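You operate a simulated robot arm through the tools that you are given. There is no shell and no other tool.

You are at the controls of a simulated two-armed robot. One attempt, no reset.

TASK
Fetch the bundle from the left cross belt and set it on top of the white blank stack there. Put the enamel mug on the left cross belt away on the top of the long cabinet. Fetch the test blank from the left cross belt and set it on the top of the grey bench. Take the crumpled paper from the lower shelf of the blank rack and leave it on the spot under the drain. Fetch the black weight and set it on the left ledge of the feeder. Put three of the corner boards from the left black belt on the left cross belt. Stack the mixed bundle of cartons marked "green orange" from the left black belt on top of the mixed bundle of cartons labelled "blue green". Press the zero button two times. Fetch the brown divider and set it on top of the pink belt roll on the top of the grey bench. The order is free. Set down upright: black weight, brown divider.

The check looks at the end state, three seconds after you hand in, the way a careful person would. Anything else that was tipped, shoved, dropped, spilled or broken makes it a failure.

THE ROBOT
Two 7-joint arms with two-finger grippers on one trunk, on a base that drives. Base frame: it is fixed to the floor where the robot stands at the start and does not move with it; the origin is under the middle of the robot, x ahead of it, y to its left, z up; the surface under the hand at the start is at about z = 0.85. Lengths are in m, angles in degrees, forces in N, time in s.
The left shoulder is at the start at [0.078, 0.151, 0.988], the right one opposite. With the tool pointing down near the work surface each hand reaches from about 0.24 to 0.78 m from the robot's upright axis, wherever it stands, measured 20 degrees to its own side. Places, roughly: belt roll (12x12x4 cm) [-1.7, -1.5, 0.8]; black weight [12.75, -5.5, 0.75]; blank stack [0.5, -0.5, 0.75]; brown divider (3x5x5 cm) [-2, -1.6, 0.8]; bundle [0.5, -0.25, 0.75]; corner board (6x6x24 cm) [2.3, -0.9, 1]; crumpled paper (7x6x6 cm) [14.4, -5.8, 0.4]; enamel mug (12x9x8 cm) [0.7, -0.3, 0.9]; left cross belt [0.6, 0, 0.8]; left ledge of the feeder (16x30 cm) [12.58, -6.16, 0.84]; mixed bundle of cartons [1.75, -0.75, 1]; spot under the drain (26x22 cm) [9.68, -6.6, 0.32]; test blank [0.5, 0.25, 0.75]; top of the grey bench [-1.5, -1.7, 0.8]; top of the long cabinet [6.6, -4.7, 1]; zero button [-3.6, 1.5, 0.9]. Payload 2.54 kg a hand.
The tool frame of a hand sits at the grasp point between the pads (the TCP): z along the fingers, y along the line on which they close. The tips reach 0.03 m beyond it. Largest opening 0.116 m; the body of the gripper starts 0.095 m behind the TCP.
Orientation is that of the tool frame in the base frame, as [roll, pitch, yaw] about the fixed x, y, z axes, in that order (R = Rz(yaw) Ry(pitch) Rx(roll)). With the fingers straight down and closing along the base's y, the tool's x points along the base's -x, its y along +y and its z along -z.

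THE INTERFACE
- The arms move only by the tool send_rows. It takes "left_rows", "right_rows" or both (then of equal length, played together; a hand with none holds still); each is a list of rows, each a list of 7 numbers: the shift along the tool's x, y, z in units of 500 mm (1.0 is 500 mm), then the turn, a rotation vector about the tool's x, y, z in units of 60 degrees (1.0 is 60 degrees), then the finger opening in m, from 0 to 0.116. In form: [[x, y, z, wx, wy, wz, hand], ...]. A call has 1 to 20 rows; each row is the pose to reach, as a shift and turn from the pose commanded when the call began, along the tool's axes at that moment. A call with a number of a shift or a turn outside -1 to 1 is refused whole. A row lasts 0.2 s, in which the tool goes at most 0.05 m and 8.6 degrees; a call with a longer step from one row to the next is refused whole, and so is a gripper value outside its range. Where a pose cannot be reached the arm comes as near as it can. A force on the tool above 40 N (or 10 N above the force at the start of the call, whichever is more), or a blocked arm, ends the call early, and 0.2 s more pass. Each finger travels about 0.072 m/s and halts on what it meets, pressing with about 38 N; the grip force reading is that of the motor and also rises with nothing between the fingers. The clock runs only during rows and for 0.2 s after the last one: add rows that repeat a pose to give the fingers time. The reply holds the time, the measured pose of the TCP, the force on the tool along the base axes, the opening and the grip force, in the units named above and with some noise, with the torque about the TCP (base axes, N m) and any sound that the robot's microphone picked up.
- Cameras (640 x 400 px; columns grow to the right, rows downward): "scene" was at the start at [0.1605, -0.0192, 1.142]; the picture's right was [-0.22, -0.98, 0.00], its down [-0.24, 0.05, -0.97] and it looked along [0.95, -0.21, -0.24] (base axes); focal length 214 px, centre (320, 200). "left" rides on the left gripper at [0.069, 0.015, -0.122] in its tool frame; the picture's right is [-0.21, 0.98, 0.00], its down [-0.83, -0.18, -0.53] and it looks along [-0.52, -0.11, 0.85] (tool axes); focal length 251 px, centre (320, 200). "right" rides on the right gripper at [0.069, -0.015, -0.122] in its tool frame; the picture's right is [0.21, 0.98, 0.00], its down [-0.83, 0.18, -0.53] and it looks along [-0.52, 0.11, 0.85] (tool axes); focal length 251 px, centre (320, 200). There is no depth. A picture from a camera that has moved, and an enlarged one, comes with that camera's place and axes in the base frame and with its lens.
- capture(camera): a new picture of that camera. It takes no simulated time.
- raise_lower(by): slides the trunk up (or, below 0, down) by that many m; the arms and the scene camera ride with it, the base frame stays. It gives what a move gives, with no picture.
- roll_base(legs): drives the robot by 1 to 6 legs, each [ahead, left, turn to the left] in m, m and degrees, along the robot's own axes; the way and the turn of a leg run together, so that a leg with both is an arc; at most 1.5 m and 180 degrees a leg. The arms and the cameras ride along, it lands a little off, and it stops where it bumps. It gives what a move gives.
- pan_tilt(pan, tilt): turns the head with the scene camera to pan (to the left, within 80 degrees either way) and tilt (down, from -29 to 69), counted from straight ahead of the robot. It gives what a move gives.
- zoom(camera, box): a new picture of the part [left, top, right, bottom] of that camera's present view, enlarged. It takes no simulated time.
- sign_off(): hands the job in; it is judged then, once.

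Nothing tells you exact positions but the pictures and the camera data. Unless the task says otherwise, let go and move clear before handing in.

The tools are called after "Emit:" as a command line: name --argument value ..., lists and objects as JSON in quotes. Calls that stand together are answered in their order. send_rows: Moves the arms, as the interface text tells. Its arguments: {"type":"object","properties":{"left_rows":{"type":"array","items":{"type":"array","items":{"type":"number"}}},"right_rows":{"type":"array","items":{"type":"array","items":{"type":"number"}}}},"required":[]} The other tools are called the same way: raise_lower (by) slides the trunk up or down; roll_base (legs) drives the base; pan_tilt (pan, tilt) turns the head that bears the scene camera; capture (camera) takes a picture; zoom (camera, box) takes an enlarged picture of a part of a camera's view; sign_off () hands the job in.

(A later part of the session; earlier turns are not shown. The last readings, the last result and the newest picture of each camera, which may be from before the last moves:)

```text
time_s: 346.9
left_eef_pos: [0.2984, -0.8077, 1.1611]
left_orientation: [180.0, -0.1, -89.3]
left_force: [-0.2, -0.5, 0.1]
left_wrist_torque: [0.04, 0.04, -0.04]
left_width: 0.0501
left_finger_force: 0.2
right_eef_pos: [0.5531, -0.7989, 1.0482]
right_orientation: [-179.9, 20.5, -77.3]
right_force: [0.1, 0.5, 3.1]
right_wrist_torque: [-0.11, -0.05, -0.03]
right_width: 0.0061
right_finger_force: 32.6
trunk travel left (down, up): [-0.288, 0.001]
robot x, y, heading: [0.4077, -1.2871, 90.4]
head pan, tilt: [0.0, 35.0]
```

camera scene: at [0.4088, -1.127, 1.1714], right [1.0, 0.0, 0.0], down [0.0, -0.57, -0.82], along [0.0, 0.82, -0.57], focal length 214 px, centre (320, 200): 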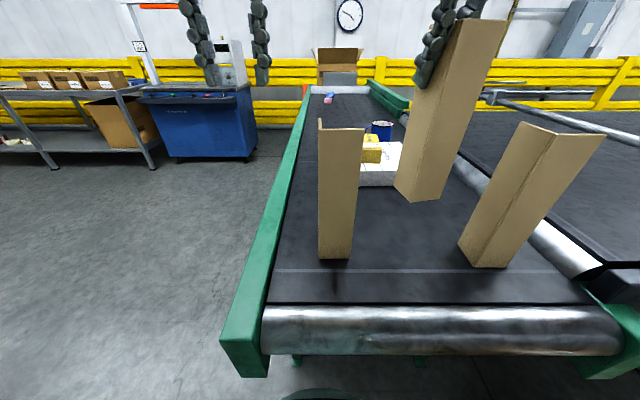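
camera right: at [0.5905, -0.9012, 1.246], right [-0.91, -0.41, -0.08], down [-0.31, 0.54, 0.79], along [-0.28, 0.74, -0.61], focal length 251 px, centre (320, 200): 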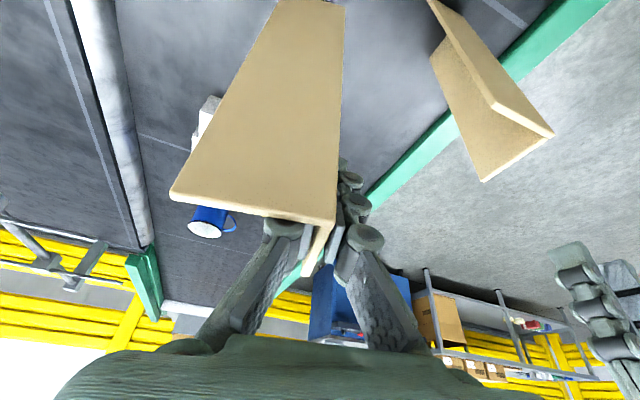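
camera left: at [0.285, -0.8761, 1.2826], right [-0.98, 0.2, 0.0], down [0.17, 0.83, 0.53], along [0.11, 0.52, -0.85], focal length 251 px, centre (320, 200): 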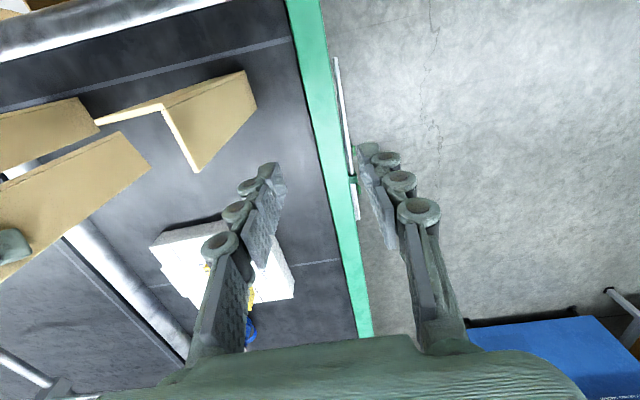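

Emit:
send_rows --right_rows '[[0.0004, 0, 0.0011, 0, 0, 0, 0.0], [0.0004, 0, 0.0011, 0, 0, 0, 0.015], [0.0004, 0, 0.0011, 0, 0, 0, 0.03], [0.0004, 0, 0.0011, 0, 0, 0, 0.05], [0.0004, 0, 0.0011, 0, 0, 0, 0.05]]'

Emit:
send_rows --right_rows '[[-0.012, 0, -0.035, 0, 0, 0, 0.05], [-0.029, 0, -0.08, 0, 0, 0, 0.05], [-0.05, 0, -0.14, 0, 0, 0, 0.05], [-0.072, 0, -0.2, 0, 0, 0, 0.05], [-0.093, 0, -0.255, 0, 0, 0, 0.05]]'

Emit:
capture --camera "scene"

```text
time_s: 348.1
left_eef_pos: [0.3, -0.808, 1.1614]
left_orientation: [179.9, -0.1, -89.2]
left_force: [-0.3, -0.1, -0.7]
left_wrist_torque: [0.03, -0.04, -0.03]
left_width: 0.0497
left_finger_force: 0.0
right_eef_pos: [0.5533, -0.7991, 1.0463]
right_orientation: [-179.9, 20.3, -77.3]
right_force: [0.5, 0.4, -1.3]
right_wrist_torque: [-0.05, -0.01, -0.05]
right_width: 0.0499
right_finger_force: 0.0
trunk travel left (down, up): [-0.288, 0.001]
robot x, y, heading: [0.4088, -1.2838, 90.3]
head pan, tilt: [0.0, 35.0]
```

```text
time_s: 349.2
left_eef_pos: [0.2987, -0.8076, 1.1604]
left_orientation: [179.9, 0.0, -89.2]
left_force: [-0.1, -0.8, -0.7]
left_wrist_torque: [-0.01, -0.02, 0.02]
left_width: 0.0499
left_finger_force: 0.1
right_eef_pos: [0.554, -0.8008, 1.1825]
right_orientation: [-179.9, 20.3, -77.4]
right_force: [-0.2, 0.8, 0.4]
right_wrist_torque: [0.0, 0.0, 0.0]
right_width: 0.0498
right_finger_force: 0.1
trunk travel left (down, up): [-0.288, 0.001]
robot x, y, heading: [0.408, -1.2817, 90.1]
head pan, tilt: [0.0, 35.0]
```

```text
taken
camera scene: at [0.4085, -1.1277, 1.1715], right [1.0, 0.0, 0.0], down [0.0, -0.57, -0.82], along [0.0, 0.82, -0.57], focal length 214 px, centre (320, 200)
```

scene: 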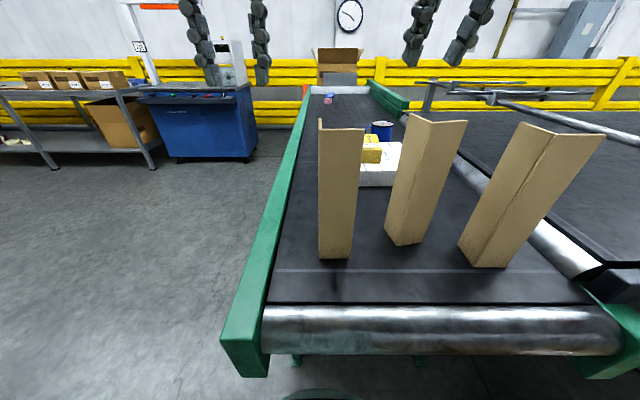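

All three corner boards stand on the left cross belt. Next the carton bundles: I'll back off, straighten the right hand, and return to the black belt at x ≈ 2.08.

Emit:
roll_base --legs '[[-0.77, 0, 0]]'

Emit:
send_rows --right_rows '[[0.03, -0.04, 0.0, 0, 0.11, 0, 0.06], [0.06, -0.08, 0.0, 0, 0.22, 0, 0.07], [0.09, -0.12, 0.0, 0, 0.336, 0, 0.08], [0.12, -0.16, 0.0, 0, 0.336, 0, 0.08]]' --left_rows '[[0, 0, 0.0, 0, 0, -0.13, 0.06], [0, 0, 0.0, 0, 0, -0.27, 0.08], [0, 0, 0.0, 0, 0, -0.41, 0.1], [0, 0, 0.0, 0, 0, -0.55, 0.116]]'

Emit:
roll_base --legs '[[0, -1.4, 0], [0, -0.27, 0]]'

```text
time_s: 353.4
left_eef_pos: [0.3006, -1.5777, 1.1607]
left_orientation: [179.9, -0.1, -89.5]
left_force: [0.0, -0.3, 0.1]
left_wrist_torque: [-0.01, 0.01, -0.02]
left_width: 0.0503
left_finger_force: 0.0
right_eef_pos: [0.5562, -1.5705, 1.1822]
right_orientation: [-179.9, 20.3, -77.6]
right_force: [0.0, 0.5, -0.5]
right_wrist_torque: [0.01, -0.01, 0.01]
right_width: 0.0499
right_finger_force: 0.2
trunk travel left (down, up): [-0.288, 0.001]
robot x, y, heading: [0.411, -2.06, 90.0]
head pan, tilt: [0.0, 35.0]
```

```text
time_s: 354.4
left_eef_pos: [0.3027, -1.5788, 1.1602]
left_orientation: [179.8, 0.1, -56.3]
left_force: [-0.6, 0.0, -0.1]
left_wrist_torque: [0.01, -0.02, -0.01]
left_width: 0.116
left_finger_force: 0.0
right_eef_pos: [0.6467, -1.6087, 1.1623]
right_orientation: [180.0, 0.0, -77.4]
right_force: [1.2, 0.6, 0.4]
right_wrist_torque: [0.01, 0.07, 0.04]
right_width: 0.0798
right_finger_force: 0.2
trunk travel left (down, up): [-0.288, 0.001]
robot x, y, heading: [0.4095, -2.0545, 89.9]
head pan, tilt: [0.0, 35.0]
```

```text
time_s: 370.7
left_eef_pos: [1.95, -1.5725, 1.1609]
left_orientation: [179.8, 0.0, -55.8]
left_force: [-0.1, 0.9, 0.8]
left_wrist_torque: [-0.01, -0.01, -0.02]
left_width: 0.1163
left_finger_force: 0.0
right_eef_pos: [2.2952, -1.5986, 1.1615]
right_orientation: [-179.9, 0.1, -77.0]
right_force: [0.9, -0.1, 0.8]
right_wrist_torque: [0.01, -0.02, -0.01]
right_width: 0.0798
right_finger_force: 0.1
trunk travel left (down, up): [-0.288, 0.001]
robot x, y, heading: [2.0628, -2.0497, 90.5]
head pan, tilt: [0.0, 35.0]
```

Emit:
send_rows --left_rows '[[0, 0, 0.0, 0, 0, -0.13, 0.116], [0, 0, 0.0, 0, 0, -0.27, 0.116], [0, 0, 0.0, 0, 0, -0.41, 0.116], [0, 0, 0.0, 0, 0, -0.55, 0.116], [0, 0, 0.0, 0, 0, -0.69, 0.116], [0, 0, 0.0, 0, 0, -0.82, 0.116], [0, 0, 0.0, 0, 0, -0.94, 0.116]]' --right_rows '[[0.03, 0, 0, 0, 0, 0.03, 0.08], [0.07, 0, 0, 0, 0, 0.06, 0.08], [0.11, 0, 0, 0, 0, 0.1, 0.08], [0.15, 0, 0, 0, 0, 0.14, 0.08], [0.18, 0, 0, 0, 0, 0.18, 0.08], [0.2, 0, 0, 0, 0, 0.21, 0.08], [0.2, 0, 0, 0, 0, 0.21, 0.08]]'

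Emit:
roll_base --legs '[[0.5, -0.02, -0.5]]'

Emit:
roll_base --legs '[[0.25, 0, 0]]'

Emit:
capture --camera "scene"

Emit:
capture --camera "left"

```text
time_s: 372.3
left_eef_pos: [1.9503, -1.573, 1.1595]
left_orientation: [179.9, 0.1, 0.7]
left_force: [-0.8, 0.3, -0.2]
left_wrist_torque: [0.03, -0.02, -0.03]
left_width: 0.116
left_finger_force: 0.0
right_eef_pos: [2.3154, -1.6954, 1.1625]
right_orientation: [-179.8, 0.1, -89.7]
right_force: [0.5, 0.1, 0.5]
right_wrist_torque: [-0.03, 0.01, -0.05]
right_width: 0.0801
right_finger_force: 0.0
trunk travel left (down, up): [-0.288, 0.001]
robot x, y, heading: [2.0632, -2.0475, 90.8]
head pan, tilt: [0.0, 35.0]
```

```text
time_s: 375.3
left_eef_pos: [1.9667, -1.0624, 1.1596]
left_orientation: [180.0, 0.1, 0.4]
left_force: [0.0, -0.7, -0.4]
left_wrist_torque: [-0.07, -0.01, 0.02]
left_width: 0.1161
left_finger_force: 0.1
right_eef_pos: [2.3331, -1.1856, 1.1634]
right_orientation: [180.0, 0.1, -89.7]
right_force: [0.3, -0.1, 0.6]
right_wrist_torque: [-0.01, -0.03, 0.0]
right_width: 0.0801
right_finger_force: 0.1
trunk travel left (down, up): [-0.288, 0.001]
robot x, y, heading: [2.0748, -1.5414, 90.2]
head pan, tilt: [0.0, 35.0]
```

```text
time_s: 377.1
left_eef_pos: [1.9639, -0.8119, 1.1592]
left_orientation: [179.9, 0.1, 0.6]
left_force: [-0.4, 0.2, -0.2]
left_wrist_torque: [-0.02, -0.02, -0.05]
left_width: 0.1163
left_finger_force: 0.0
right_eef_pos: [2.3315, -0.936, 1.1623]
right_orientation: [-179.9, 0.1, -89.7]
right_force: [-1.1, 0.2, -0.3]
right_wrist_torque: [-0.02, -0.02, 0.01]
right_width: 0.0802
right_finger_force: 0.0
trunk travel left (down, up): [-0.288, 0.001]
robot x, y, heading: [2.0767, -1.2888, 90.6]
head pan, tilt: [0.0, 35.0]
```

```text
taken
camera scene: at [2.0758, -1.1315, 1.1713], right [1.0, 0.01, 0.0], down [0.01, -0.57, -0.82], along [-0.01, 0.82, -0.57], focal length 214 px, centre (320, 200)
```

scene: 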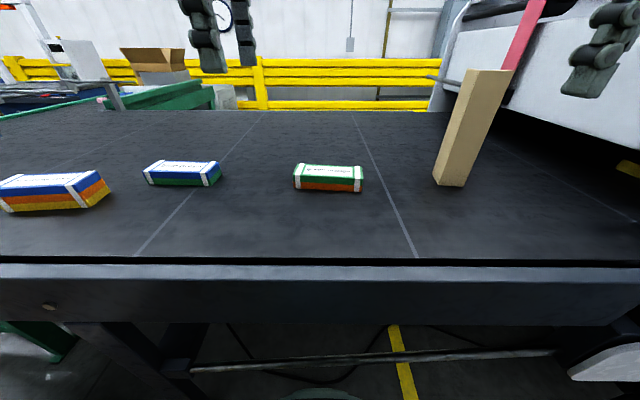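

```text
taken
camera left: at [2.0333, -0.8267, 1.2824], right [-0.21, -0.98, 0.0], down [-0.83, 0.18, 0.54], along [-0.52, 0.11, -0.84], focal length 251 px, centre (320, 200)
```

left: 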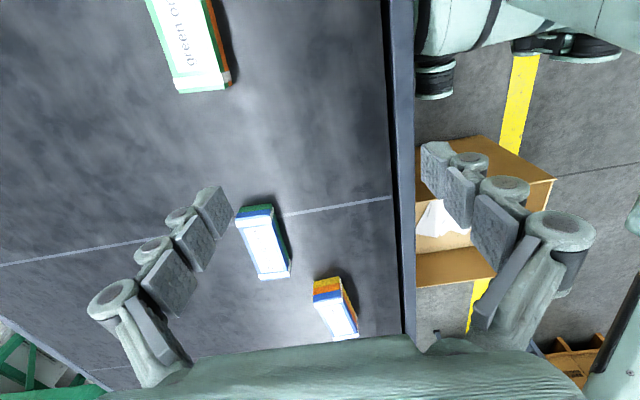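

Emit:
zoom --camera "scene" --box '[270, 140, 390, 210]'

Emit:
zoom --camera "scene" --box '[120, 140, 240, 210]'

Emit:
zoom --camera "left" --box '[100, 0, 300, 130]'

Emit:
zoom --camera "left" --box '[220, 190, 380, 350]'

```text
5.33 times, centred on (330, 175) of scene
camera zoom: at [2.0758, -1.1315, 1.1713], right [1.0, 0.01, 0.0], down [0.01, -0.57, -0.82], along [-0.01, 0.82, -0.57], focal length 1144 px, centre (267, 333)
```

zoom: 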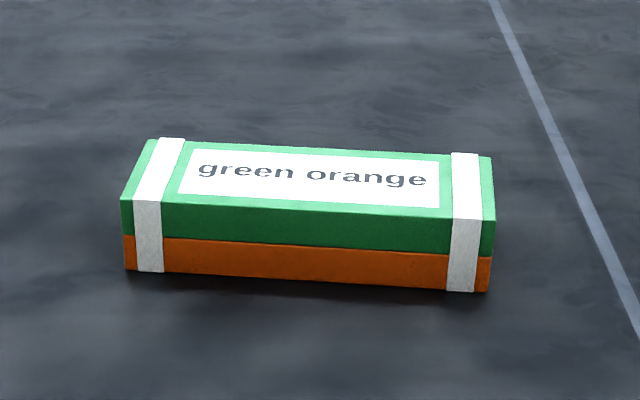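

```text
5.33 times, centred on (180, 175) of scene
camera zoom: at [2.0758, -1.1315, 1.1713], right [1.0, 0.01, 0.0], down [0.01, -0.57, -0.82], along [-0.01, 0.82, -0.57], focal length 1144 px, centre (1067, 333)
```

zoom: 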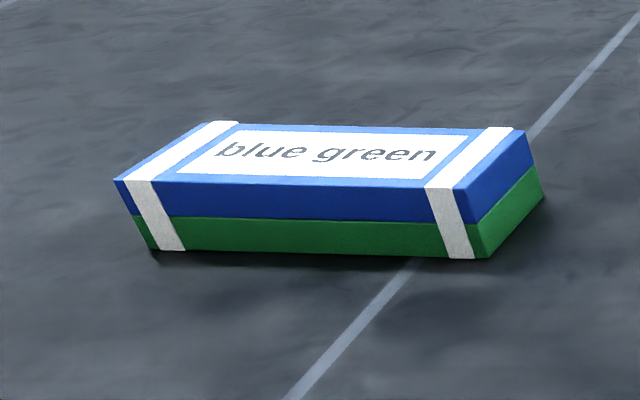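

```text
3.08 times, centred on (200, 65) of left
camera zoom: at [2.0333, -0.8267, 1.2824], right [-0.21, -0.98, 0.0], down [-0.83, 0.18, 0.54], along [-0.52, 0.11, -0.84], focal length 774 px, centre (689, 615)
```

zoom: 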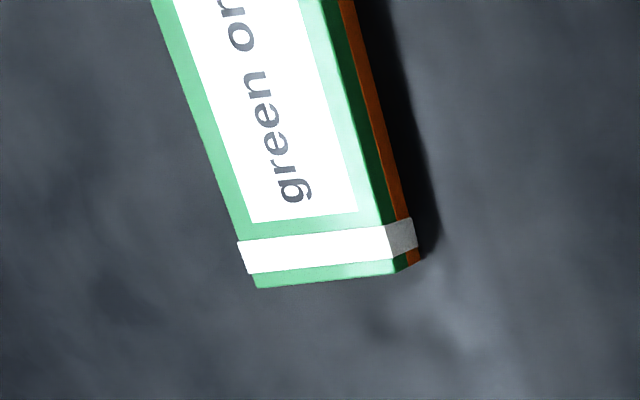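

```text
2.50 times, centred on (300, 270) of left
camera zoom: at [2.0333, -0.8267, 1.2824], right [-0.21, -0.98, 0.0], down [-0.83, 0.18, 0.54], along [-0.52, 0.11, -0.84], focal length 629 px, centre (370, 25)
```

zoom: 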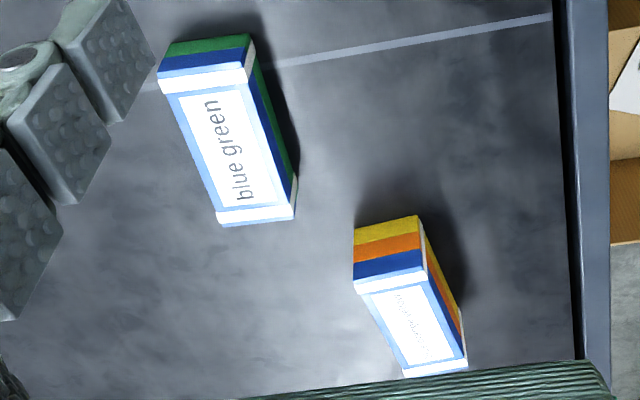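

GO (green orange) is centred at (2.092, -0.679), 16×6 cm, turned -5.5°, top z ≈ 0.938. BG (blue green) is at (1.734, -0.658), turned -2.5°. Moving the left hand above GO.

Emit:
send_rows --left_rows '[[0.05, -0.05, 0.04, 0, 0, 0.1, 0.116], [0.1, -0.1, 0.09, 0, 0, 0.1, 0.116], [0.15, -0.15, 0.14, 0, 0, 0.1, 0.116], [0.2, -0.2, 0.19, 0, 0, 0.1, 0.116], [0.25, -0.25, 0.24, 0, 0, 0.1, 0.11], [0.26, -0.264, 0.258, 0, 0, 0.1, 0.1], [0.26, -0.264, 0.258, 0, 0, 0.1, 0.1]]'

Emit:
capture --camera "left"

Emit:
capture --camera "scene"

```text
time_s: 378.7
left_eef_pos: [2.0937, -0.6797, 1.0314]
left_orientation: [179.9, 0.1, -5.6]
left_force: [-0.5, 0.7, 0.2]
left_wrist_torque: [0.02, 0.03, -0.02]
left_width: 0.0999
left_finger_force: 0.0
right_eef_pos: [2.3312, -0.9358, 1.1635]
right_orientation: [180.0, 0.2, -89.6]
right_force: [0.5, -0.7, 0.2]
right_wrist_torque: [0.01, 0.01, -0.01]
right_width: 0.0804
right_finger_force: 0.1
trunk travel left (down, up): [-0.288, 0.001]
robot x, y, heading: [2.078, -1.2923, 90.6]
head pan, tilt: [0.0, 35.0]
```

```text
taken
camera left: at [2.1607, -0.702, 1.1536], right [-0.31, -0.95, 0.0], down [-0.8, 0.26, 0.54], along [-0.51, 0.16, -0.84], focal length 251 px, centre (320, 200)
```

left: 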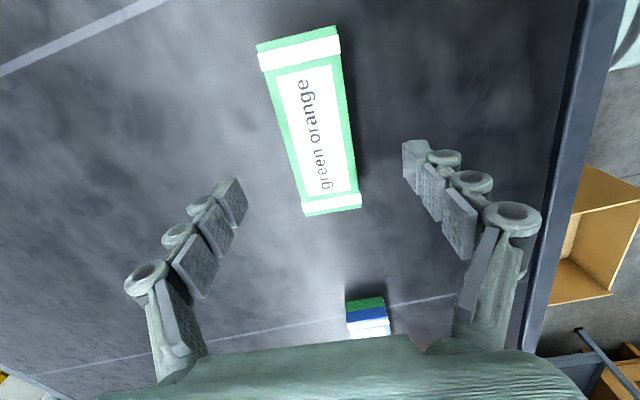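

```text
taken
camera scene: at [2.0758, -1.1321, 1.1714], right [1.0, 0.01, 0.0], down [0.0, -0.57, -0.82], along [-0.01, 0.82, -0.57], focal length 214 px, centre (320, 200)
```

scene: 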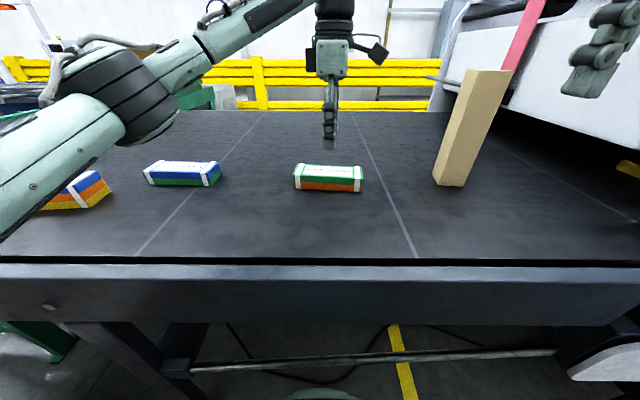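

Aligned. Going down to z ≈ 0.937 and closing on GO.

Emit:
send_rows --left_rows '[[0, 0, 0.07, 0, 0, 0, 0.1], [0, 0, 0.14, 0, 0, 0, 0.1], [0, 0, 0.175, 0, 0, 0, 0.1], [0, 0, 0.187, 0, 0, 0, 0.1], [0, 0, 0.187, 0, 0, 0, 0.1]]'

Emit:
send_rows --left_rows '[[0, 0, 0, 0, 0, 0, 0.08], [0, 0, 0, 0, 0, 0, 0.06], [0, 0, 0, 0, 0, 0, 0.04], [0, 0, 0, 0, 0, 0, 0.04], [0, 0, 0, 0, 0, 0, 0.04]]'

```text
time_s: 379.9
left_eef_pos: [2.0919, -0.6799, 0.9366]
left_orientation: [179.9, 0.1, -5.4]
left_force: [-0.8, 0.5, -1.1]
left_wrist_torque: [0.03, -0.02, -0.02]
left_width: 0.1
left_finger_force: 0.1
right_eef_pos: [2.3313, -0.9359, 1.163]
right_orientation: [-179.8, 0.2, -89.6]
right_force: [0.4, 0.1, -1.3]
right_wrist_torque: [0.01, -0.03, 0.01]
right_width: 0.08
right_finger_force: 0.1
trunk travel left (down, up): [-0.288, 0.001]
robot x, y, heading: [2.072, -1.2852, 90.3]
head pan, tilt: [0.0, 35.0]
```

```text
time_s: 381.1
left_eef_pos: [2.0919, -0.6792, 0.9376]
left_orientation: [179.9, 0.1, -5.5]
left_force: [0.0, 3.8, 3.2]
left_wrist_torque: [0.09, 0.02, -0.14]
left_width: 0.0591
left_finger_force: 38.2
right_eef_pos: [2.3319, -0.9371, 1.163]
right_orientation: [-179.9, 0.2, -89.5]
right_force: [-0.2, 0.8, -0.4]
right_wrist_torque: [0.0, -0.02, 0.01]
right_width: 0.0802
right_finger_force: 0.1
trunk travel left (down, up): [-0.288, 0.001]
robot x, y, heading: [2.0757, -1.2928, 90.7]
head pan, tilt: [0.0, 35.0]
```

Emit:
send_rows --left_rows '[[0, 0, -0.04, 0, 0, 0, 0.04], [0, 0, -0.12, 0, 0, 0, 0.04], [0, 0, -0.2, 0, 0, 0, 0.04], [0, 0, -0.23, 0, 0, 0, 0.04]]'

Emit:
send_rows --left_rows '[[-0.09, 0.003, 0, 0, 0, -0.006, 0.04], [-0.18, 0.006, 0, 0, 0, -0.012, 0.04], [-0.27, 0.009, 0, 0, 0, -0.018, 0.04], [-0.36, 0.012, 0, 0, 0, -0.025, 0.04], [-0.45, 0.016, 0, 0, 0, -0.031, 0.04], [-0.54, 0.019, 0, 0, 0, -0.037, 0.04], [-0.63, 0.023, 0, 0, 0, -0.044, 0.04], [-0.717, 0.026, 0, 0, 0, -0.05, 0.04], [-0.717, 0.026, 0, 0, 0, -0.05, 0.04]]'

Emit:
capture --camera "left"

Emit:
capture --camera "scene"

```text
time_s: 382.1
left_eef_pos: [2.0927, -0.6822, 1.0523]
left_orientation: [179.8, 0.1, -5.5]
left_force: [0.0, 0.0, -1.7]
left_wrist_torque: [-0.02, 0.0, -0.01]
left_width: 0.0594
left_finger_force: 37.7
right_eef_pos: [2.3308, -0.9363, 1.1635]
right_orientation: [180.0, 0.3, -89.6]
right_force: [-0.2, -0.5, -0.1]
right_wrist_torque: [0.02, 0.01, 0.01]
right_width: 0.08
right_finger_force: 0.0
trunk travel left (down, up): [-0.288, 0.001]
robot x, y, heading: [2.0769, -1.2896, 90.8]
head pan, tilt: [0.0, 35.0]
```

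```text
time_s: 384.1
left_eef_pos: [1.7337, -0.6577, 1.0518]
left_orientation: [180.0, 0.2, -2.6]
left_force: [0.6, -0.2, -1.5]
left_wrist_torque: [0.04, 0.0, 0.01]
left_width: 0.0593
left_finger_force: 38.3
right_eef_pos: [2.3311, -0.937, 1.1633]
right_orientation: [-180.0, 0.1, -89.6]
right_force: [-0.1, 0.8, 1.0]
right_wrist_torque: [-0.02, 0.0, 0.01]
right_width: 0.0801
right_finger_force: 0.1
trunk travel left (down, up): [-0.288, 0.001]
robot x, y, heading: [2.0785, -1.2878, 90.3]
head pan, tilt: [0.0, 35.0]
```

```text
taken
camera left: at [1.8026, -0.6752, 1.1737], right [-0.26, -0.97, 0.0], down [-0.82, 0.22, 0.54], along [-0.52, 0.14, -0.84], focal length 251 px, centre (320, 200)
```

left: 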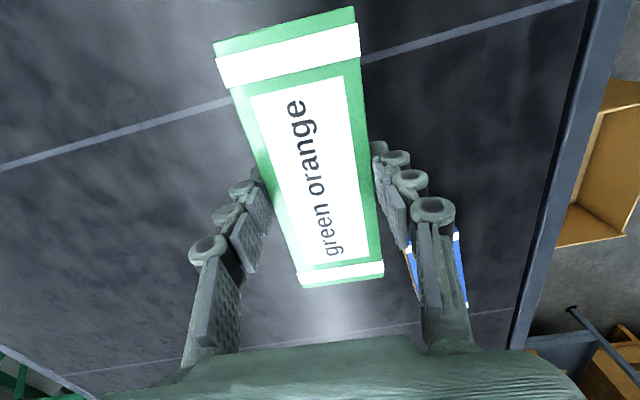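

```text
taken
camera scene: at [2.076, -1.1319, 1.1714], right [1.0, 0.01, 0.0], down [0.0, -0.57, -0.82], along [-0.01, 0.82, -0.57], focal length 214 px, centre (320, 200)
```

scene: 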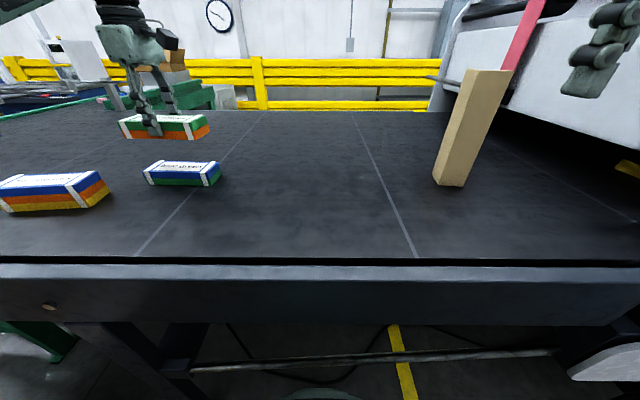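

GO is lined up over BG. Lowering gently.

Emit:
send_rows --left_rows '[[0, 0, 0.06, 0, 0, 0, 0.04], [0, 0, 0.12, 0, 0, 0, 0.04], [0, 0, 0.146, 0, 0, 0, 0.04], [0, 0, 0.15, 0, 0, 0, 0.04], [0, 0, 0.15, 0, 0, 0, 0.04]]'

Emit:
zoom --camera "scene" --box '[100, 100, 260, 200]'

```text
time_s: 385.3
left_eef_pos: [1.7343, -0.6586, 0.9774]
left_orientation: [179.9, 0.1, -2.4]
left_force: [-0.8, 0.3, -1.0]
left_wrist_torque: [0.01, 0.01, -0.02]
left_width: 0.0591
left_finger_force: 38.2
right_eef_pos: [2.3311, -0.9366, 1.1619]
right_orientation: [-179.9, 0.2, -89.6]
right_force: [0.7, -0.3, -0.4]
right_wrist_torque: [-0.01, -0.01, -0.03]
right_width: 0.08
right_finger_force: 0.1
trunk travel left (down, up): [-0.288, 0.001]
robot x, y, heading: [2.074, -1.2899, 90.3]
head pan, tilt: [0.0, 35.0]
```

```text
4.00 times, centred on (180, 150) of scene
camera zoom: at [2.0757, -1.132, 1.1714], right [1.0, 0.01, 0.0], down [0.01, -0.57, -0.82], along [-0.01, 0.82, -0.57], focal length 858 px, centre (880, 400)
```

zoom: 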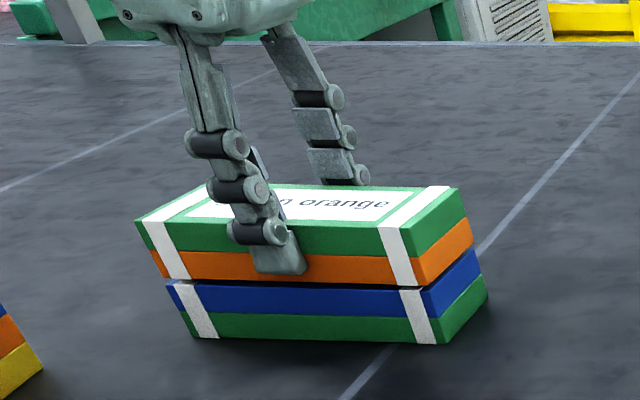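

Emit:
send_rows --left_rows '[[0.006, 0, 0.002, 0, 0, 0, 0.04], [0.008, 0, 0.005, 0, 0, 0, 0.04], [0.008, 0, 0.008, 0, 0, 0, 0.04], [0.008, 0, 0.01, 0, 0, 0, 0.04], [0.008, 0, 0.01, 0, 0, 0, 0.04]]'

```text
time_s: 386.5
left_eef_pos: [1.7372, -0.6593, 0.9742]
left_orientation: [179.9, 0.1, -2.4]
left_force: [-0.6, 0.2, 3.2]
left_wrist_torque: [0.0, -0.26, -0.02]
left_width: 0.0596
left_finger_force: 37.7
right_eef_pos: [2.3318, -0.9355, 1.1631]
right_orientation: [-180.0, 0.2, -89.6]
right_force: [-0.3, -1.3, 0.3]
right_wrist_torque: [-0.02, -0.01, -0.01]
right_width: 0.0799
right_finger_force: 0.1
trunk travel left (down, up): [-0.288, 0.001]
robot x, y, heading: [2.0783, -1.2899, 90.5]
head pan, tilt: [0.0, 35.0]
```

Contact. Pressing half a millimetre more, then opening and rising.

Emit:
send_rows --left_rows '[[0, 0, 0.002, 0, 0, 0, 0.04], [0, 0, 0.002, 0, 0, 0, 0.06], [0, 0, 0.002, 0, 0, 0, 0.08], [0, 0, 0.002, 0, 0, 0, 0.1], [0, 0, 0.002, 0, 0, 0, 0.1], [0, 0, -0.06, 0, 0, 0, 0.1], [0, 0, -0.15, 0, 0, 0, 0.1], [0, 0, -0.24, 0, 0, 0, 0.1]]'

Emit:
zoom --camera "scene" --box '[100, 100, 260, 200]'

Emit:
capture --camera "scene"

```text
time_s: 388.3
left_eef_pos: [1.7393, -0.6612, 1.093]
left_orientation: [179.9, 0.0, -2.5]
left_force: [0.3, 0.3, 0.2]
left_wrist_torque: [0.03, -0.01, -0.01]
left_width: 0.1
left_finger_force: 0.1
right_eef_pos: [2.3319, -0.9364, 1.1619]
right_orientation: [179.9, 0.2, -89.4]
right_force: [0.2, -0.5, 0.6]
right_wrist_torque: [0.01, 0.02, -0.05]
right_width: 0.0799
right_finger_force: 0.1
trunk travel left (down, up): [-0.288, 0.001]
robot x, y, heading: [2.0763, -1.29, 90.7]
head pan, tilt: [0.0, 35.0]
```

```text
4.00 times, centred on (180, 150) of scene
camera zoom: at [2.0763, -1.1328, 1.1715], right [1.0, 0.01, 0.0], down [0.0, -0.57, -0.82], along [-0.01, 0.82, -0.57], focal length 858 px, centre (880, 400)
```

zoom: 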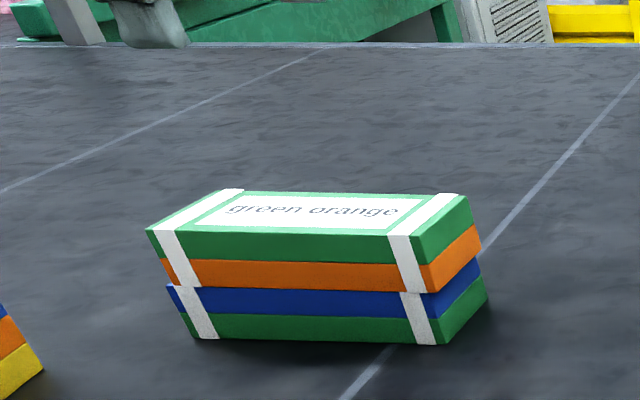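

```text
taken
camera scene: at [2.0763, -1.1328, 1.1715], right [1.0, 0.01, 0.0], down [0.0, -0.57, -0.82], along [-0.01, 0.82, -0.57], focal length 214 px, centre (320, 200)
```

scene: 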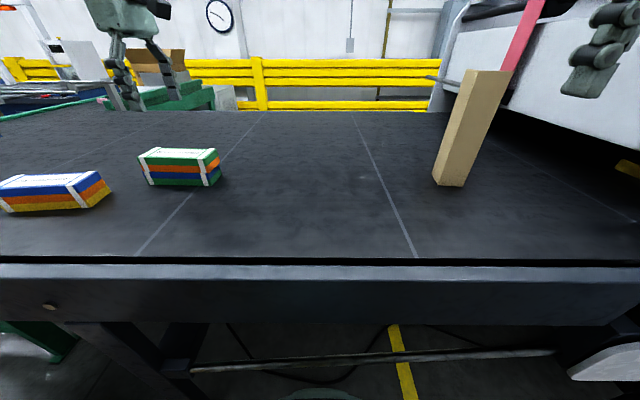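

GO sits squarely on BG. Next the mug: I'll retract the left hand, back off, and drive round through the gap to the front of the cross belt.

Emit:
send_rows --left_rows '[[0.03, 0.05, -0.02, 0, 0, 0, 0.1], [0.08, 0.12, -0.03, 0, 0, 0, 0.1], [0.13, 0.19, -0.04, 0, 0, 0, 0.1], [0.18, 0.26, -0.05, 0, 0, 0, 0.1], [0.23, 0.33, -0.06, 0, 0, 0, 0.1], [0.29, 0.4, -0.06, 0, 0, 0, 0.1]]'

Emit:
roll_base --legs '[[-0.76, 0, -0.5], [0, 1.45, 0], [0, 0.25, 0]]'

Emit:
capture --camera "scene"

```text
time_s: 389.7
left_eef_pos: [1.8751, -0.8649, 1.1235]
left_orientation: [179.8, 0.2, -2.5]
left_force: [0.0, -0.8, -0.7]
left_wrist_torque: [-0.01, 0.01, 0.06]
left_width: 0.0999
left_finger_force: 0.0
right_eef_pos: [2.3318, -0.9372, 1.163]
right_orientation: [179.9, 0.1, -89.6]
right_force: [1.0, 0.3, 0.7]
right_wrist_torque: [0.01, 0.04, 0.02]
right_width: 0.0798
right_finger_force: 0.1
trunk travel left (down, up): [-0.288, 0.001]
robot x, y, heading: [2.0741, -1.2886, 90.6]
head pan, tilt: [0.0, 35.0]
```

```text
time_s: 409.9
left_eef_pos: [0.1997, -1.6442, 1.1217]
left_orientation: [179.9, 0.1, -2.2]
left_force: [-1.0, 0.4, -0.7]
left_wrist_torque: [-0.03, -0.05, 0.0]
left_width: 0.1002
left_finger_force: 0.2
right_eef_pos: [0.6573, -1.7119, 1.1633]
right_orientation: [-179.9, 0.1, -89.4]
right_force: [-0.2, -2.2, 0.0]
right_wrist_torque: [-0.01, -0.02, -0.01]
right_width: 0.0799
right_finger_force: 0.0
trunk travel left (down, up): [-0.288, 0.001]
robot x, y, heading: [0.4017, -2.0682, 91.1]
head pan, tilt: [0.0, 35.0]
```

```text
taken
camera scene: at [0.4023, -1.9096, 1.1715], right [1.0, 0.01, 0.0], down [0.01, -0.57, -0.82], along [-0.01, 0.82, -0.57], focal length 214 px, centre (320, 200)
```

scene: 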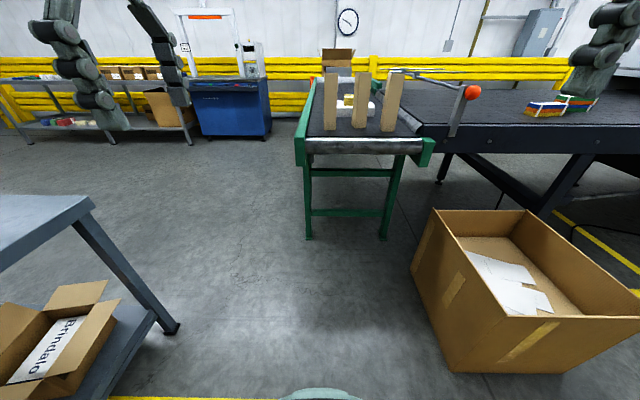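

Emit:
roll_base --legs '[[0.59, 0, 0], [0, 0, 46.3]]'

Emit:
capture --camera "scene"

```text
time_s: 415.4
left_eef_pos: [-0.0557, -1.3308, 1.1224]
left_orientation: [179.9, 0.1, 44.3]
left_force: [0.5, 0.2, 0.4]
left_wrist_torque: [0.0, 0.01, -0.02]
left_width: 0.1002
left_finger_force: 0.0
right_eef_pos: [0.3093, -1.0458, 1.1627]
right_orientation: [-179.9, 0.2, -42.7]
right_force: [-0.3, -0.5, 0.3]
right_wrist_torque: [0.0, 0.0, 0.01]
right_width: 0.0802
right_finger_force: 0.0
trunk travel left (down, up): [-0.288, 0.001]
robot x, y, heading: [0.393, -1.4737, 137.5]
head pan, tilt: [0.0, 35.0]
```

```text
taken
camera scene: at [0.2786, -1.3671, 1.1715], right [0.68, 0.74, 0.0], down [0.42, -0.39, -0.82], along [-0.6, 0.55, -0.57], focal length 214 px, centre (320, 200)
```

scene: 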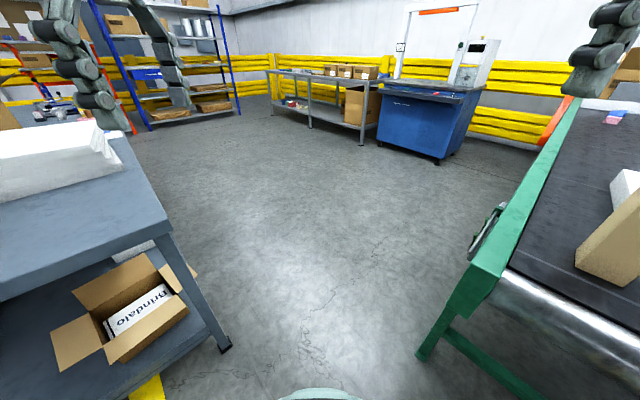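

Well centred between the two legs. Driving straight through.

Emit:
roll_base --legs '[[0.6, -0.01, 0]]'

Emit:
roll_base --legs '[[0.62, 0, 0], [0, 0, -137.5]]'

Emit:
pan_tilt --pan 0 --tilt 35

Emit:
capture --camera "scene"

```text
time_s: 418.8
left_eef_pos: [-0.4856, -0.9217, 1.1234]
left_orientation: [179.9, 0.1, 44.4]
left_force: [-0.5, 0.2, 0.3]
left_wrist_torque: [-0.02, -0.01, 0.01]
left_width: 0.0999
left_finger_force: 0.2
right_eef_pos: [-0.1215, -0.6377, 1.1629]
right_orientation: [180.0, 0.1, -42.7]
right_force: [0.4, 0.0, 0.1]
right_wrist_torque: [-0.02, 0.0, -0.03]
right_width: 0.0802
right_finger_force: 0.1
trunk travel left (down, up): [-0.288, 0.001]
robot x, y, heading: [-0.0348, -1.0675, 137.8]
head pan, tilt: [0.0, 35.0]
```

```text
time_s: 428.0
left_eef_pos: [-0.0731, -0.435, 1.1227]
left_orientation: [179.8, 0.1, -91.8]
left_force: [0.9, 1.0, -0.2]
left_wrist_torque: [-0.01, -0.02, -0.01]
left_width: 0.1
left_finger_force: 0.0
right_eef_pos: [-0.1385, -0.8928, 1.1642]
right_orientation: [-180.0, 0.2, -179.0]
right_force: [0.3, 0.3, 0.8]
right_wrist_torque: [0.0, -0.01, 0.0]
right_width: 0.08
right_finger_force: 0.1
trunk travel left (down, up): [-0.288, 0.001]
robot x, y, heading: [-0.4957, -0.6427, 1.1]
head pan, tilt: [0.0, 35.0]
```

```text
time_s: 428.6
left_eef_pos: [-0.0722, -0.4349, 1.1226]
left_orientation: [179.9, 0.1, -91.9]
left_force: [0.8, 0.4, -0.2]
left_wrist_torque: [-0.03, 0.02, 0.01]
left_width: 0.1
left_finger_force: 0.2
right_eef_pos: [-0.1391, -0.8944, 1.163]
right_orientation: [-180.0, 0.2, -179.0]
right_force: [-0.4, 0.3, 0.2]
right_wrist_torque: [-0.05, -0.01, 0.0]
right_width: 0.0799
right_finger_force: 0.0
trunk travel left (down, up): [-0.288, 0.001]
robot x, y, heading: [-0.4949, -0.6438, 0.9]
head pan, tilt: [0.0, 35.0]
```

```text
taken
camera scene: at [-0.3373, -0.6381, 1.1715], right [0.02, -1.0, 0.0], down [-0.57, -0.01, -0.82], along [0.82, 0.02, -0.57], focal length 214 px, centre (320, 200)
```

scene: 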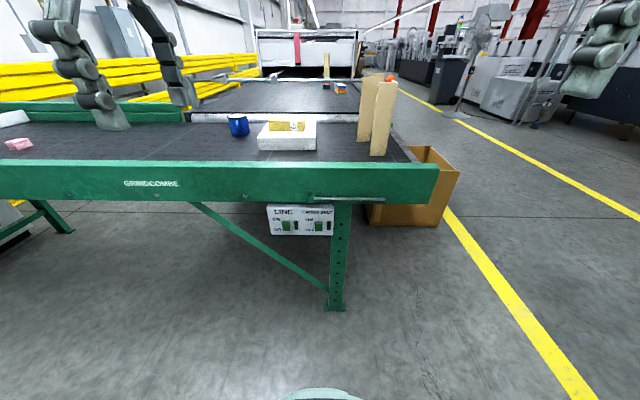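

I'm in front of the cross belt again. I'll move to (0, -0.25), clear of the leg and the LINE switch box, to pick the mug with the left hand.

Emit:
roll_base --legs '[[0, 0.39, -0.9], [0.49, 0, 0]]'

Emit:
pan_tilt --pan 0 --tilt 40

Emit:
capture --camera "scene"

Emit:
capture --camera "left"

```text
time_s: 435.5
left_eef_pos: [0.4107, -0.0448, 1.1249]
left_orientation: [-180.0, 0.3, -92.7]
left_force: [0.7, -0.6, -1.1]
left_wrist_torque: [0.05, 0.01, 0.0]
left_width: 0.1
left_finger_force: 0.0
right_eef_pos: [0.3392, -0.5007, 1.1647]
right_orientation: [-180.0, 0.2, -179.6]
right_force: [0.2, 0.0, -0.8]
right_wrist_torque: [0.03, -0.07, 0.01]
right_width: 0.0802
right_finger_force: 0.0
trunk travel left (down, up): [-0.288, 0.001]
robot x, y, heading: [-0.0139, -0.2444, 0.2]
head pan, tilt: [0.0, 35.0]
stopped in leg 2: the robot was blocked; the commanded pose is now the measured one
```

```text
time_s: 436.2
left_eef_pos: [0.4106, -0.0439, 1.1253]
left_orientation: [-180.0, 0.2, -92.6]
left_force: [-0.4, 0.4, -0.1]
left_wrist_torque: [-0.03, -0.02, 0.01]
left_width: 0.0999
left_finger_force: 0.0
right_eef_pos: [0.3368, -0.5011, 1.1652]
right_orientation: [-180.0, 0.5, -179.6]
right_force: [0.1, 0.5, 0.3]
right_wrist_torque: [-0.04, 0.03, -0.01]
right_width: 0.0801
right_finger_force: 0.0
trunk travel left (down, up): [-0.288, 0.001]
robot x, y, heading: [-0.0118, -0.2471, 0.7]
head pan, tilt: [0.0, 40.0]
```

```text
taken
camera scene: at [0.1394, -0.243, 1.1648], right [0.01, -1.0, 0.0], down [-0.64, -0.01, -0.77], along [0.77, 0.01, -0.64], focal length 214 px, centre (320, 200)
```

scene: 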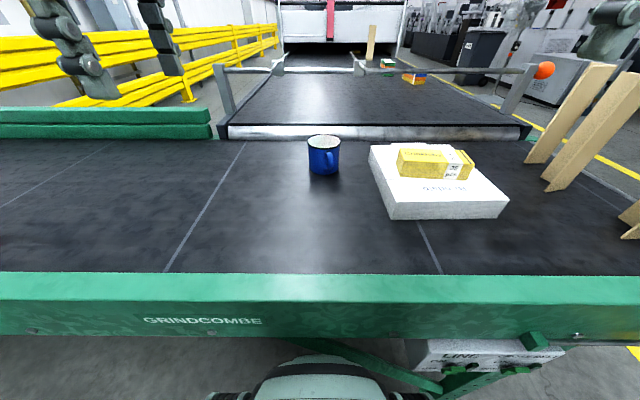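

```text
taken
camera left: at [0.3907, -0.1124, 1.2474], right [-0.97, 0.26, 0.0], down [0.22, 0.82, 0.54], along [0.14, 0.52, -0.84], focal length 251 px, centre (320, 200)
```

left: 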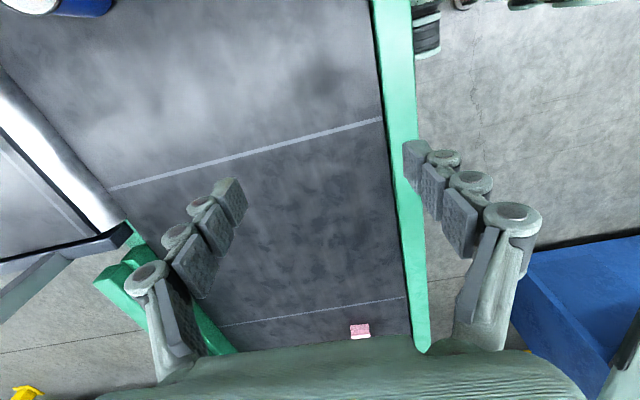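

The base just touched the belt's diagonal brace and stopped; everything on the belt still stands. I'll back off 2 cm and measure the mug.

Emit:
roll_base --legs '[[-0.025, 0, -0.5]]'

Emit:
zoom --camera "scene" --box '[280, 120, 380, 190]'

Emit:
capture --camera "scene"

```text
time_s: 437.0
left_eef_pos: [0.3883, -0.0452, 1.1231]
left_orientation: [-179.9, 0.1, -93.1]
left_force: [-0.7, -0.3, 0.2]
left_wrist_torque: [0.01, -0.05, 0.0]
left_width: 0.1001
left_finger_force: 0.1
right_eef_pos: [0.3132, -0.5031, 1.1642]
right_orientation: [-180.0, 0.3, 179.9]
right_force: [0.1, 0.1, 0.1]
right_wrist_torque: [-0.01, -0.04, -0.01]
right_width: 0.08
right_finger_force: 0.1
trunk travel left (down, up): [-0.288, 0.001]
robot x, y, heading: [-0.0368, -0.2452, -0.0]
head pan, tilt: [0.0, 40.0]
```

```text
5.71 times, centred on (330, 155) of scene
camera zoom: at [0.1167, -0.244, 1.1641], right [0.0, -1.0, 0.0], down [-0.64, 0.0, -0.77], along [0.77, 0.0, -0.64], focal length 1226 px, centre (263, 457)
```

zoom: 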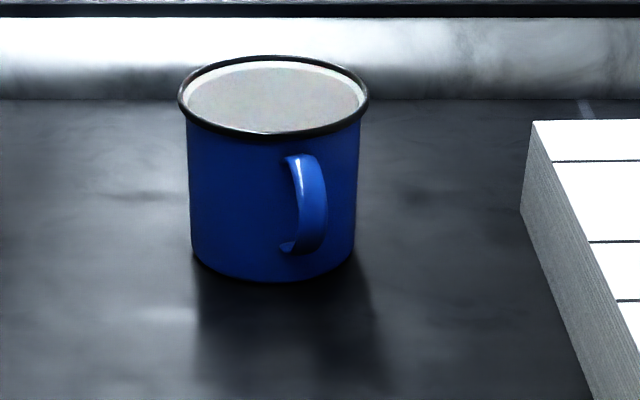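

```text
taken
camera scene: at [0.1167, -0.244, 1.1641], right [0.0, -1.0, 0.0], down [-0.64, 0.0, -0.77], along [0.77, 0.0, -0.64], focal length 214 px, centre (320, 200)
```

scene: 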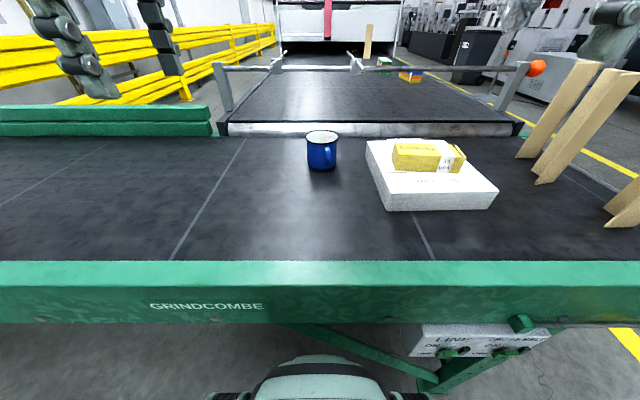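

The mug's centre is about (0.65, -0.249), and its handle points toward me (about 16° to my right), so I'll close along y. Turning the left hand to yaw -165° and moving above the mug.

Emit:
send_rows --left_rows '[[0.03, -0.04, 0.0, 0, 0, 0.142, 0.11], [0.06, -0.08, 0.0, 0, 0, 0.285, 0.116], [0.09, -0.12, 0.0, 0, 0, 0.428, 0.116], [0.12, -0.16, 0.0, 0, 0, 0.571, 0.116], [0.15, -0.2, 0.0, 0, 0, 0.714, 0.116], [0.18, -0.24, 0.0, 0, 0, 0.857, 0.116], [0.2, -0.27, 0.0, 0, 0, 1.0, 0.116]]'

Emit:
capture --camera "left"

```text
time_s: 438.6
left_eef_pos: [0.5187, -0.1545, 1.1219]
left_orientation: [179.8, 0.2, -153.2]
left_force: [-0.6, -0.2, -0.4]
left_wrist_torque: [0.03, 0.01, -0.01]
left_width: 0.1159
left_finger_force: 0.0
right_eef_pos: [0.3124, -0.5035, 1.1636]
right_orientation: [180.0, 0.2, 179.9]
right_force: [-0.5, 0.1, 0.4]
right_wrist_torque: [-0.01, -0.03, 0.02]
right_width: 0.0798
right_finger_force: 0.0
trunk travel left (down, up): [-0.288, 0.001]
robot x, y, heading: [-0.0374, -0.2426, 0.1]
head pan, tilt: [0.0, 40.0]
```

```text
taken
camera left: at [0.4505, -0.1726, 1.2453], right [-0.25, 0.97, 0.0], down [0.82, 0.21, 0.53], along [0.52, 0.14, -0.85], focal length 251 px, centre (320, 200)
```

left: 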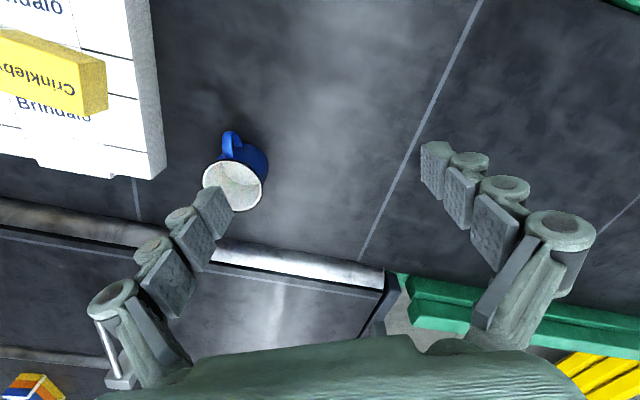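

Emit:
send_rows --left_rows '[[-0.035, -0.068, 0.03, 0, 0, 0, 0.116], [-0.07, -0.136, 0.06, 0, 0, 0, 0.116], [-0.105, -0.204, 0.1, 0, 0, 0, 0.116], [-0.148, -0.285, 0.14, 0, 0, 0, 0.116], [-0.148, -0.285, 0.16, 0, 0, 0, 0.116]]'

Emit:
capture --camera "left"

Emit:
zoom --camera "scene" --box '[260, 80, 400, 190]'

```text
time_s: 439.8
left_eef_pos: [0.6492, -0.2464, 1.0423]
left_orientation: [180.0, 0.0, -153.2]
left_force: [0.0, -0.2, 0.3]
left_wrist_torque: [-0.07, -0.03, -0.04]
left_width: 0.1158
left_finger_force: 0.1
right_eef_pos: [0.3136, -0.5019, 1.1642]
right_orientation: [-179.9, 0.2, 179.9]
right_force: [0.9, -0.5, 0.9]
right_wrist_torque: [-0.01, 0.0, -0.01]
right_width: 0.08
right_finger_force: 0.1
trunk travel left (down, up): [-0.288, 0.001]
robot x, y, heading: [-0.0359, -0.2418, -0.0]
head pan, tilt: [0.0, 40.0]
```

```text
taken
camera left: at [0.5793, -0.2644, 1.1647], right [-0.25, 0.97, 0.0], down [0.82, 0.21, 0.53], along [0.52, 0.14, -0.85], focal length 251 px, centre (320, 200)
```

left: 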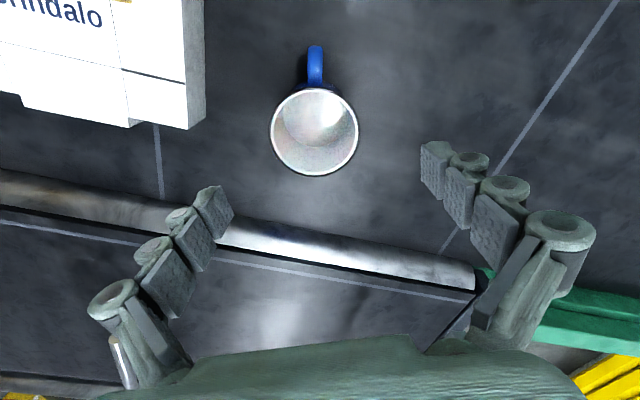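

```text
3.64 times, centred on (330, 135) of scene
camera zoom: at [0.118, -0.243, 1.1638], right [0.0, -1.0, 0.0], down [-0.64, 0.0, -0.77], along [0.77, 0.0, -0.64], focal length 780 px, centre (284, 436)
```

zoom: 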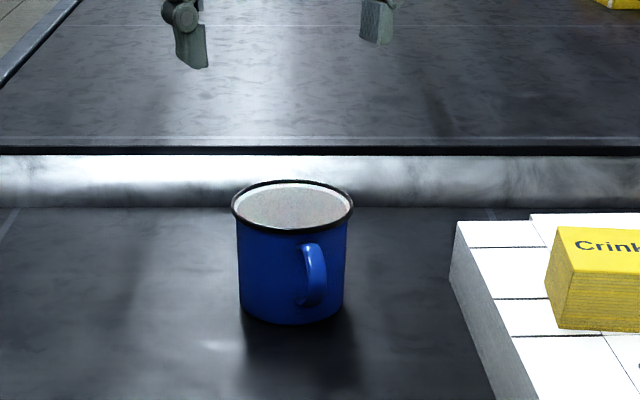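

The fingers straddle the mug with the handle at right angles to them. Descending in two steps.

Emit:
send_rows --left_rows '[[0.007, -0.006, 0.06, 0, 0, 0, 0.116], [0.007, -0.006, 0.12, 0, 0, 0, 0.116], [0.007, -0.006, 0.15, 0, 0, 0, 0.116], [0.007, -0.006, 0.15, 0, 0, 0, 0.116]]'

Emit:
capture --camera "left"

Emit:
zoom --camera "scene" --box '[260, 80, 400, 190]'

```text
time_s: 440.8
left_eef_pos: [0.6484, -0.2513, 0.9674]
left_orientation: [179.9, 0.1, -153.1]
left_force: [-0.1, 0.4, 0.6]
left_wrist_torque: [0.0, 0.0, -0.02]
left_width: 0.116
left_finger_force: 0.0
right_eef_pos: [0.3137, -0.5034, 1.1633]
right_orientation: [-180.0, 0.2, 180.0]
right_force: [-0.2, 0.6, 0.0]
right_wrist_torque: [0.01, 0.0, -0.02]
right_width: 0.08
right_finger_force: 0.0
trunk travel left (down, up): [-0.288, 0.001]
robot x, y, heading: [-0.0372, -0.242, 0.1]
head pan, tilt: [0.0, 40.0]
```

```text
taken
camera left: at [0.5794, -0.2691, 1.0913], right [-0.25, 0.97, 0.0], down [0.82, 0.21, 0.53], along [0.52, 0.14, -0.85], focal length 251 px, centre (320, 200)
```

left: 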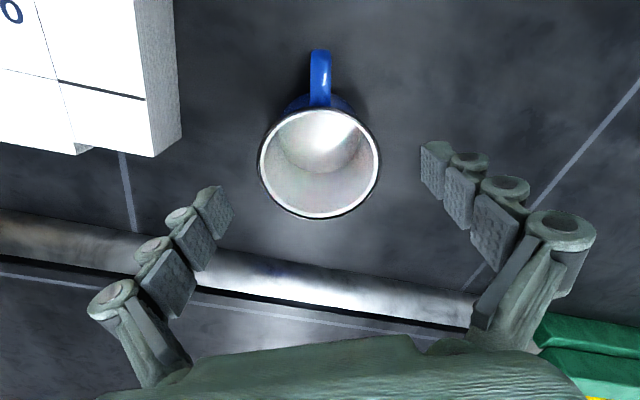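

```text
3.64 times, centred on (330, 135) of scene
camera zoom: at [0.1177, -0.244, 1.1639], right [0.0, -1.0, 0.0], down [-0.64, 0.0, -0.77], along [0.77, 0.0, -0.64], focal length 780 px, centre (284, 436)
```

zoom: 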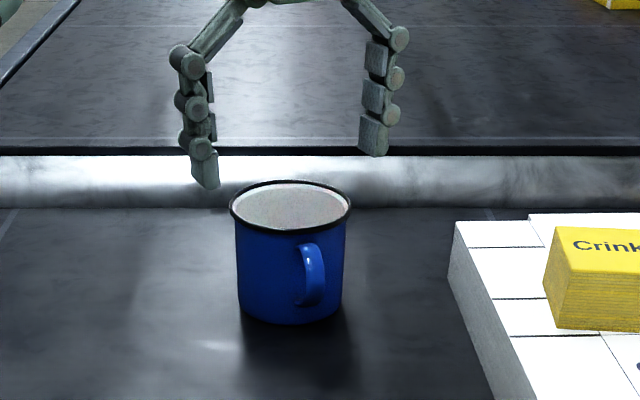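

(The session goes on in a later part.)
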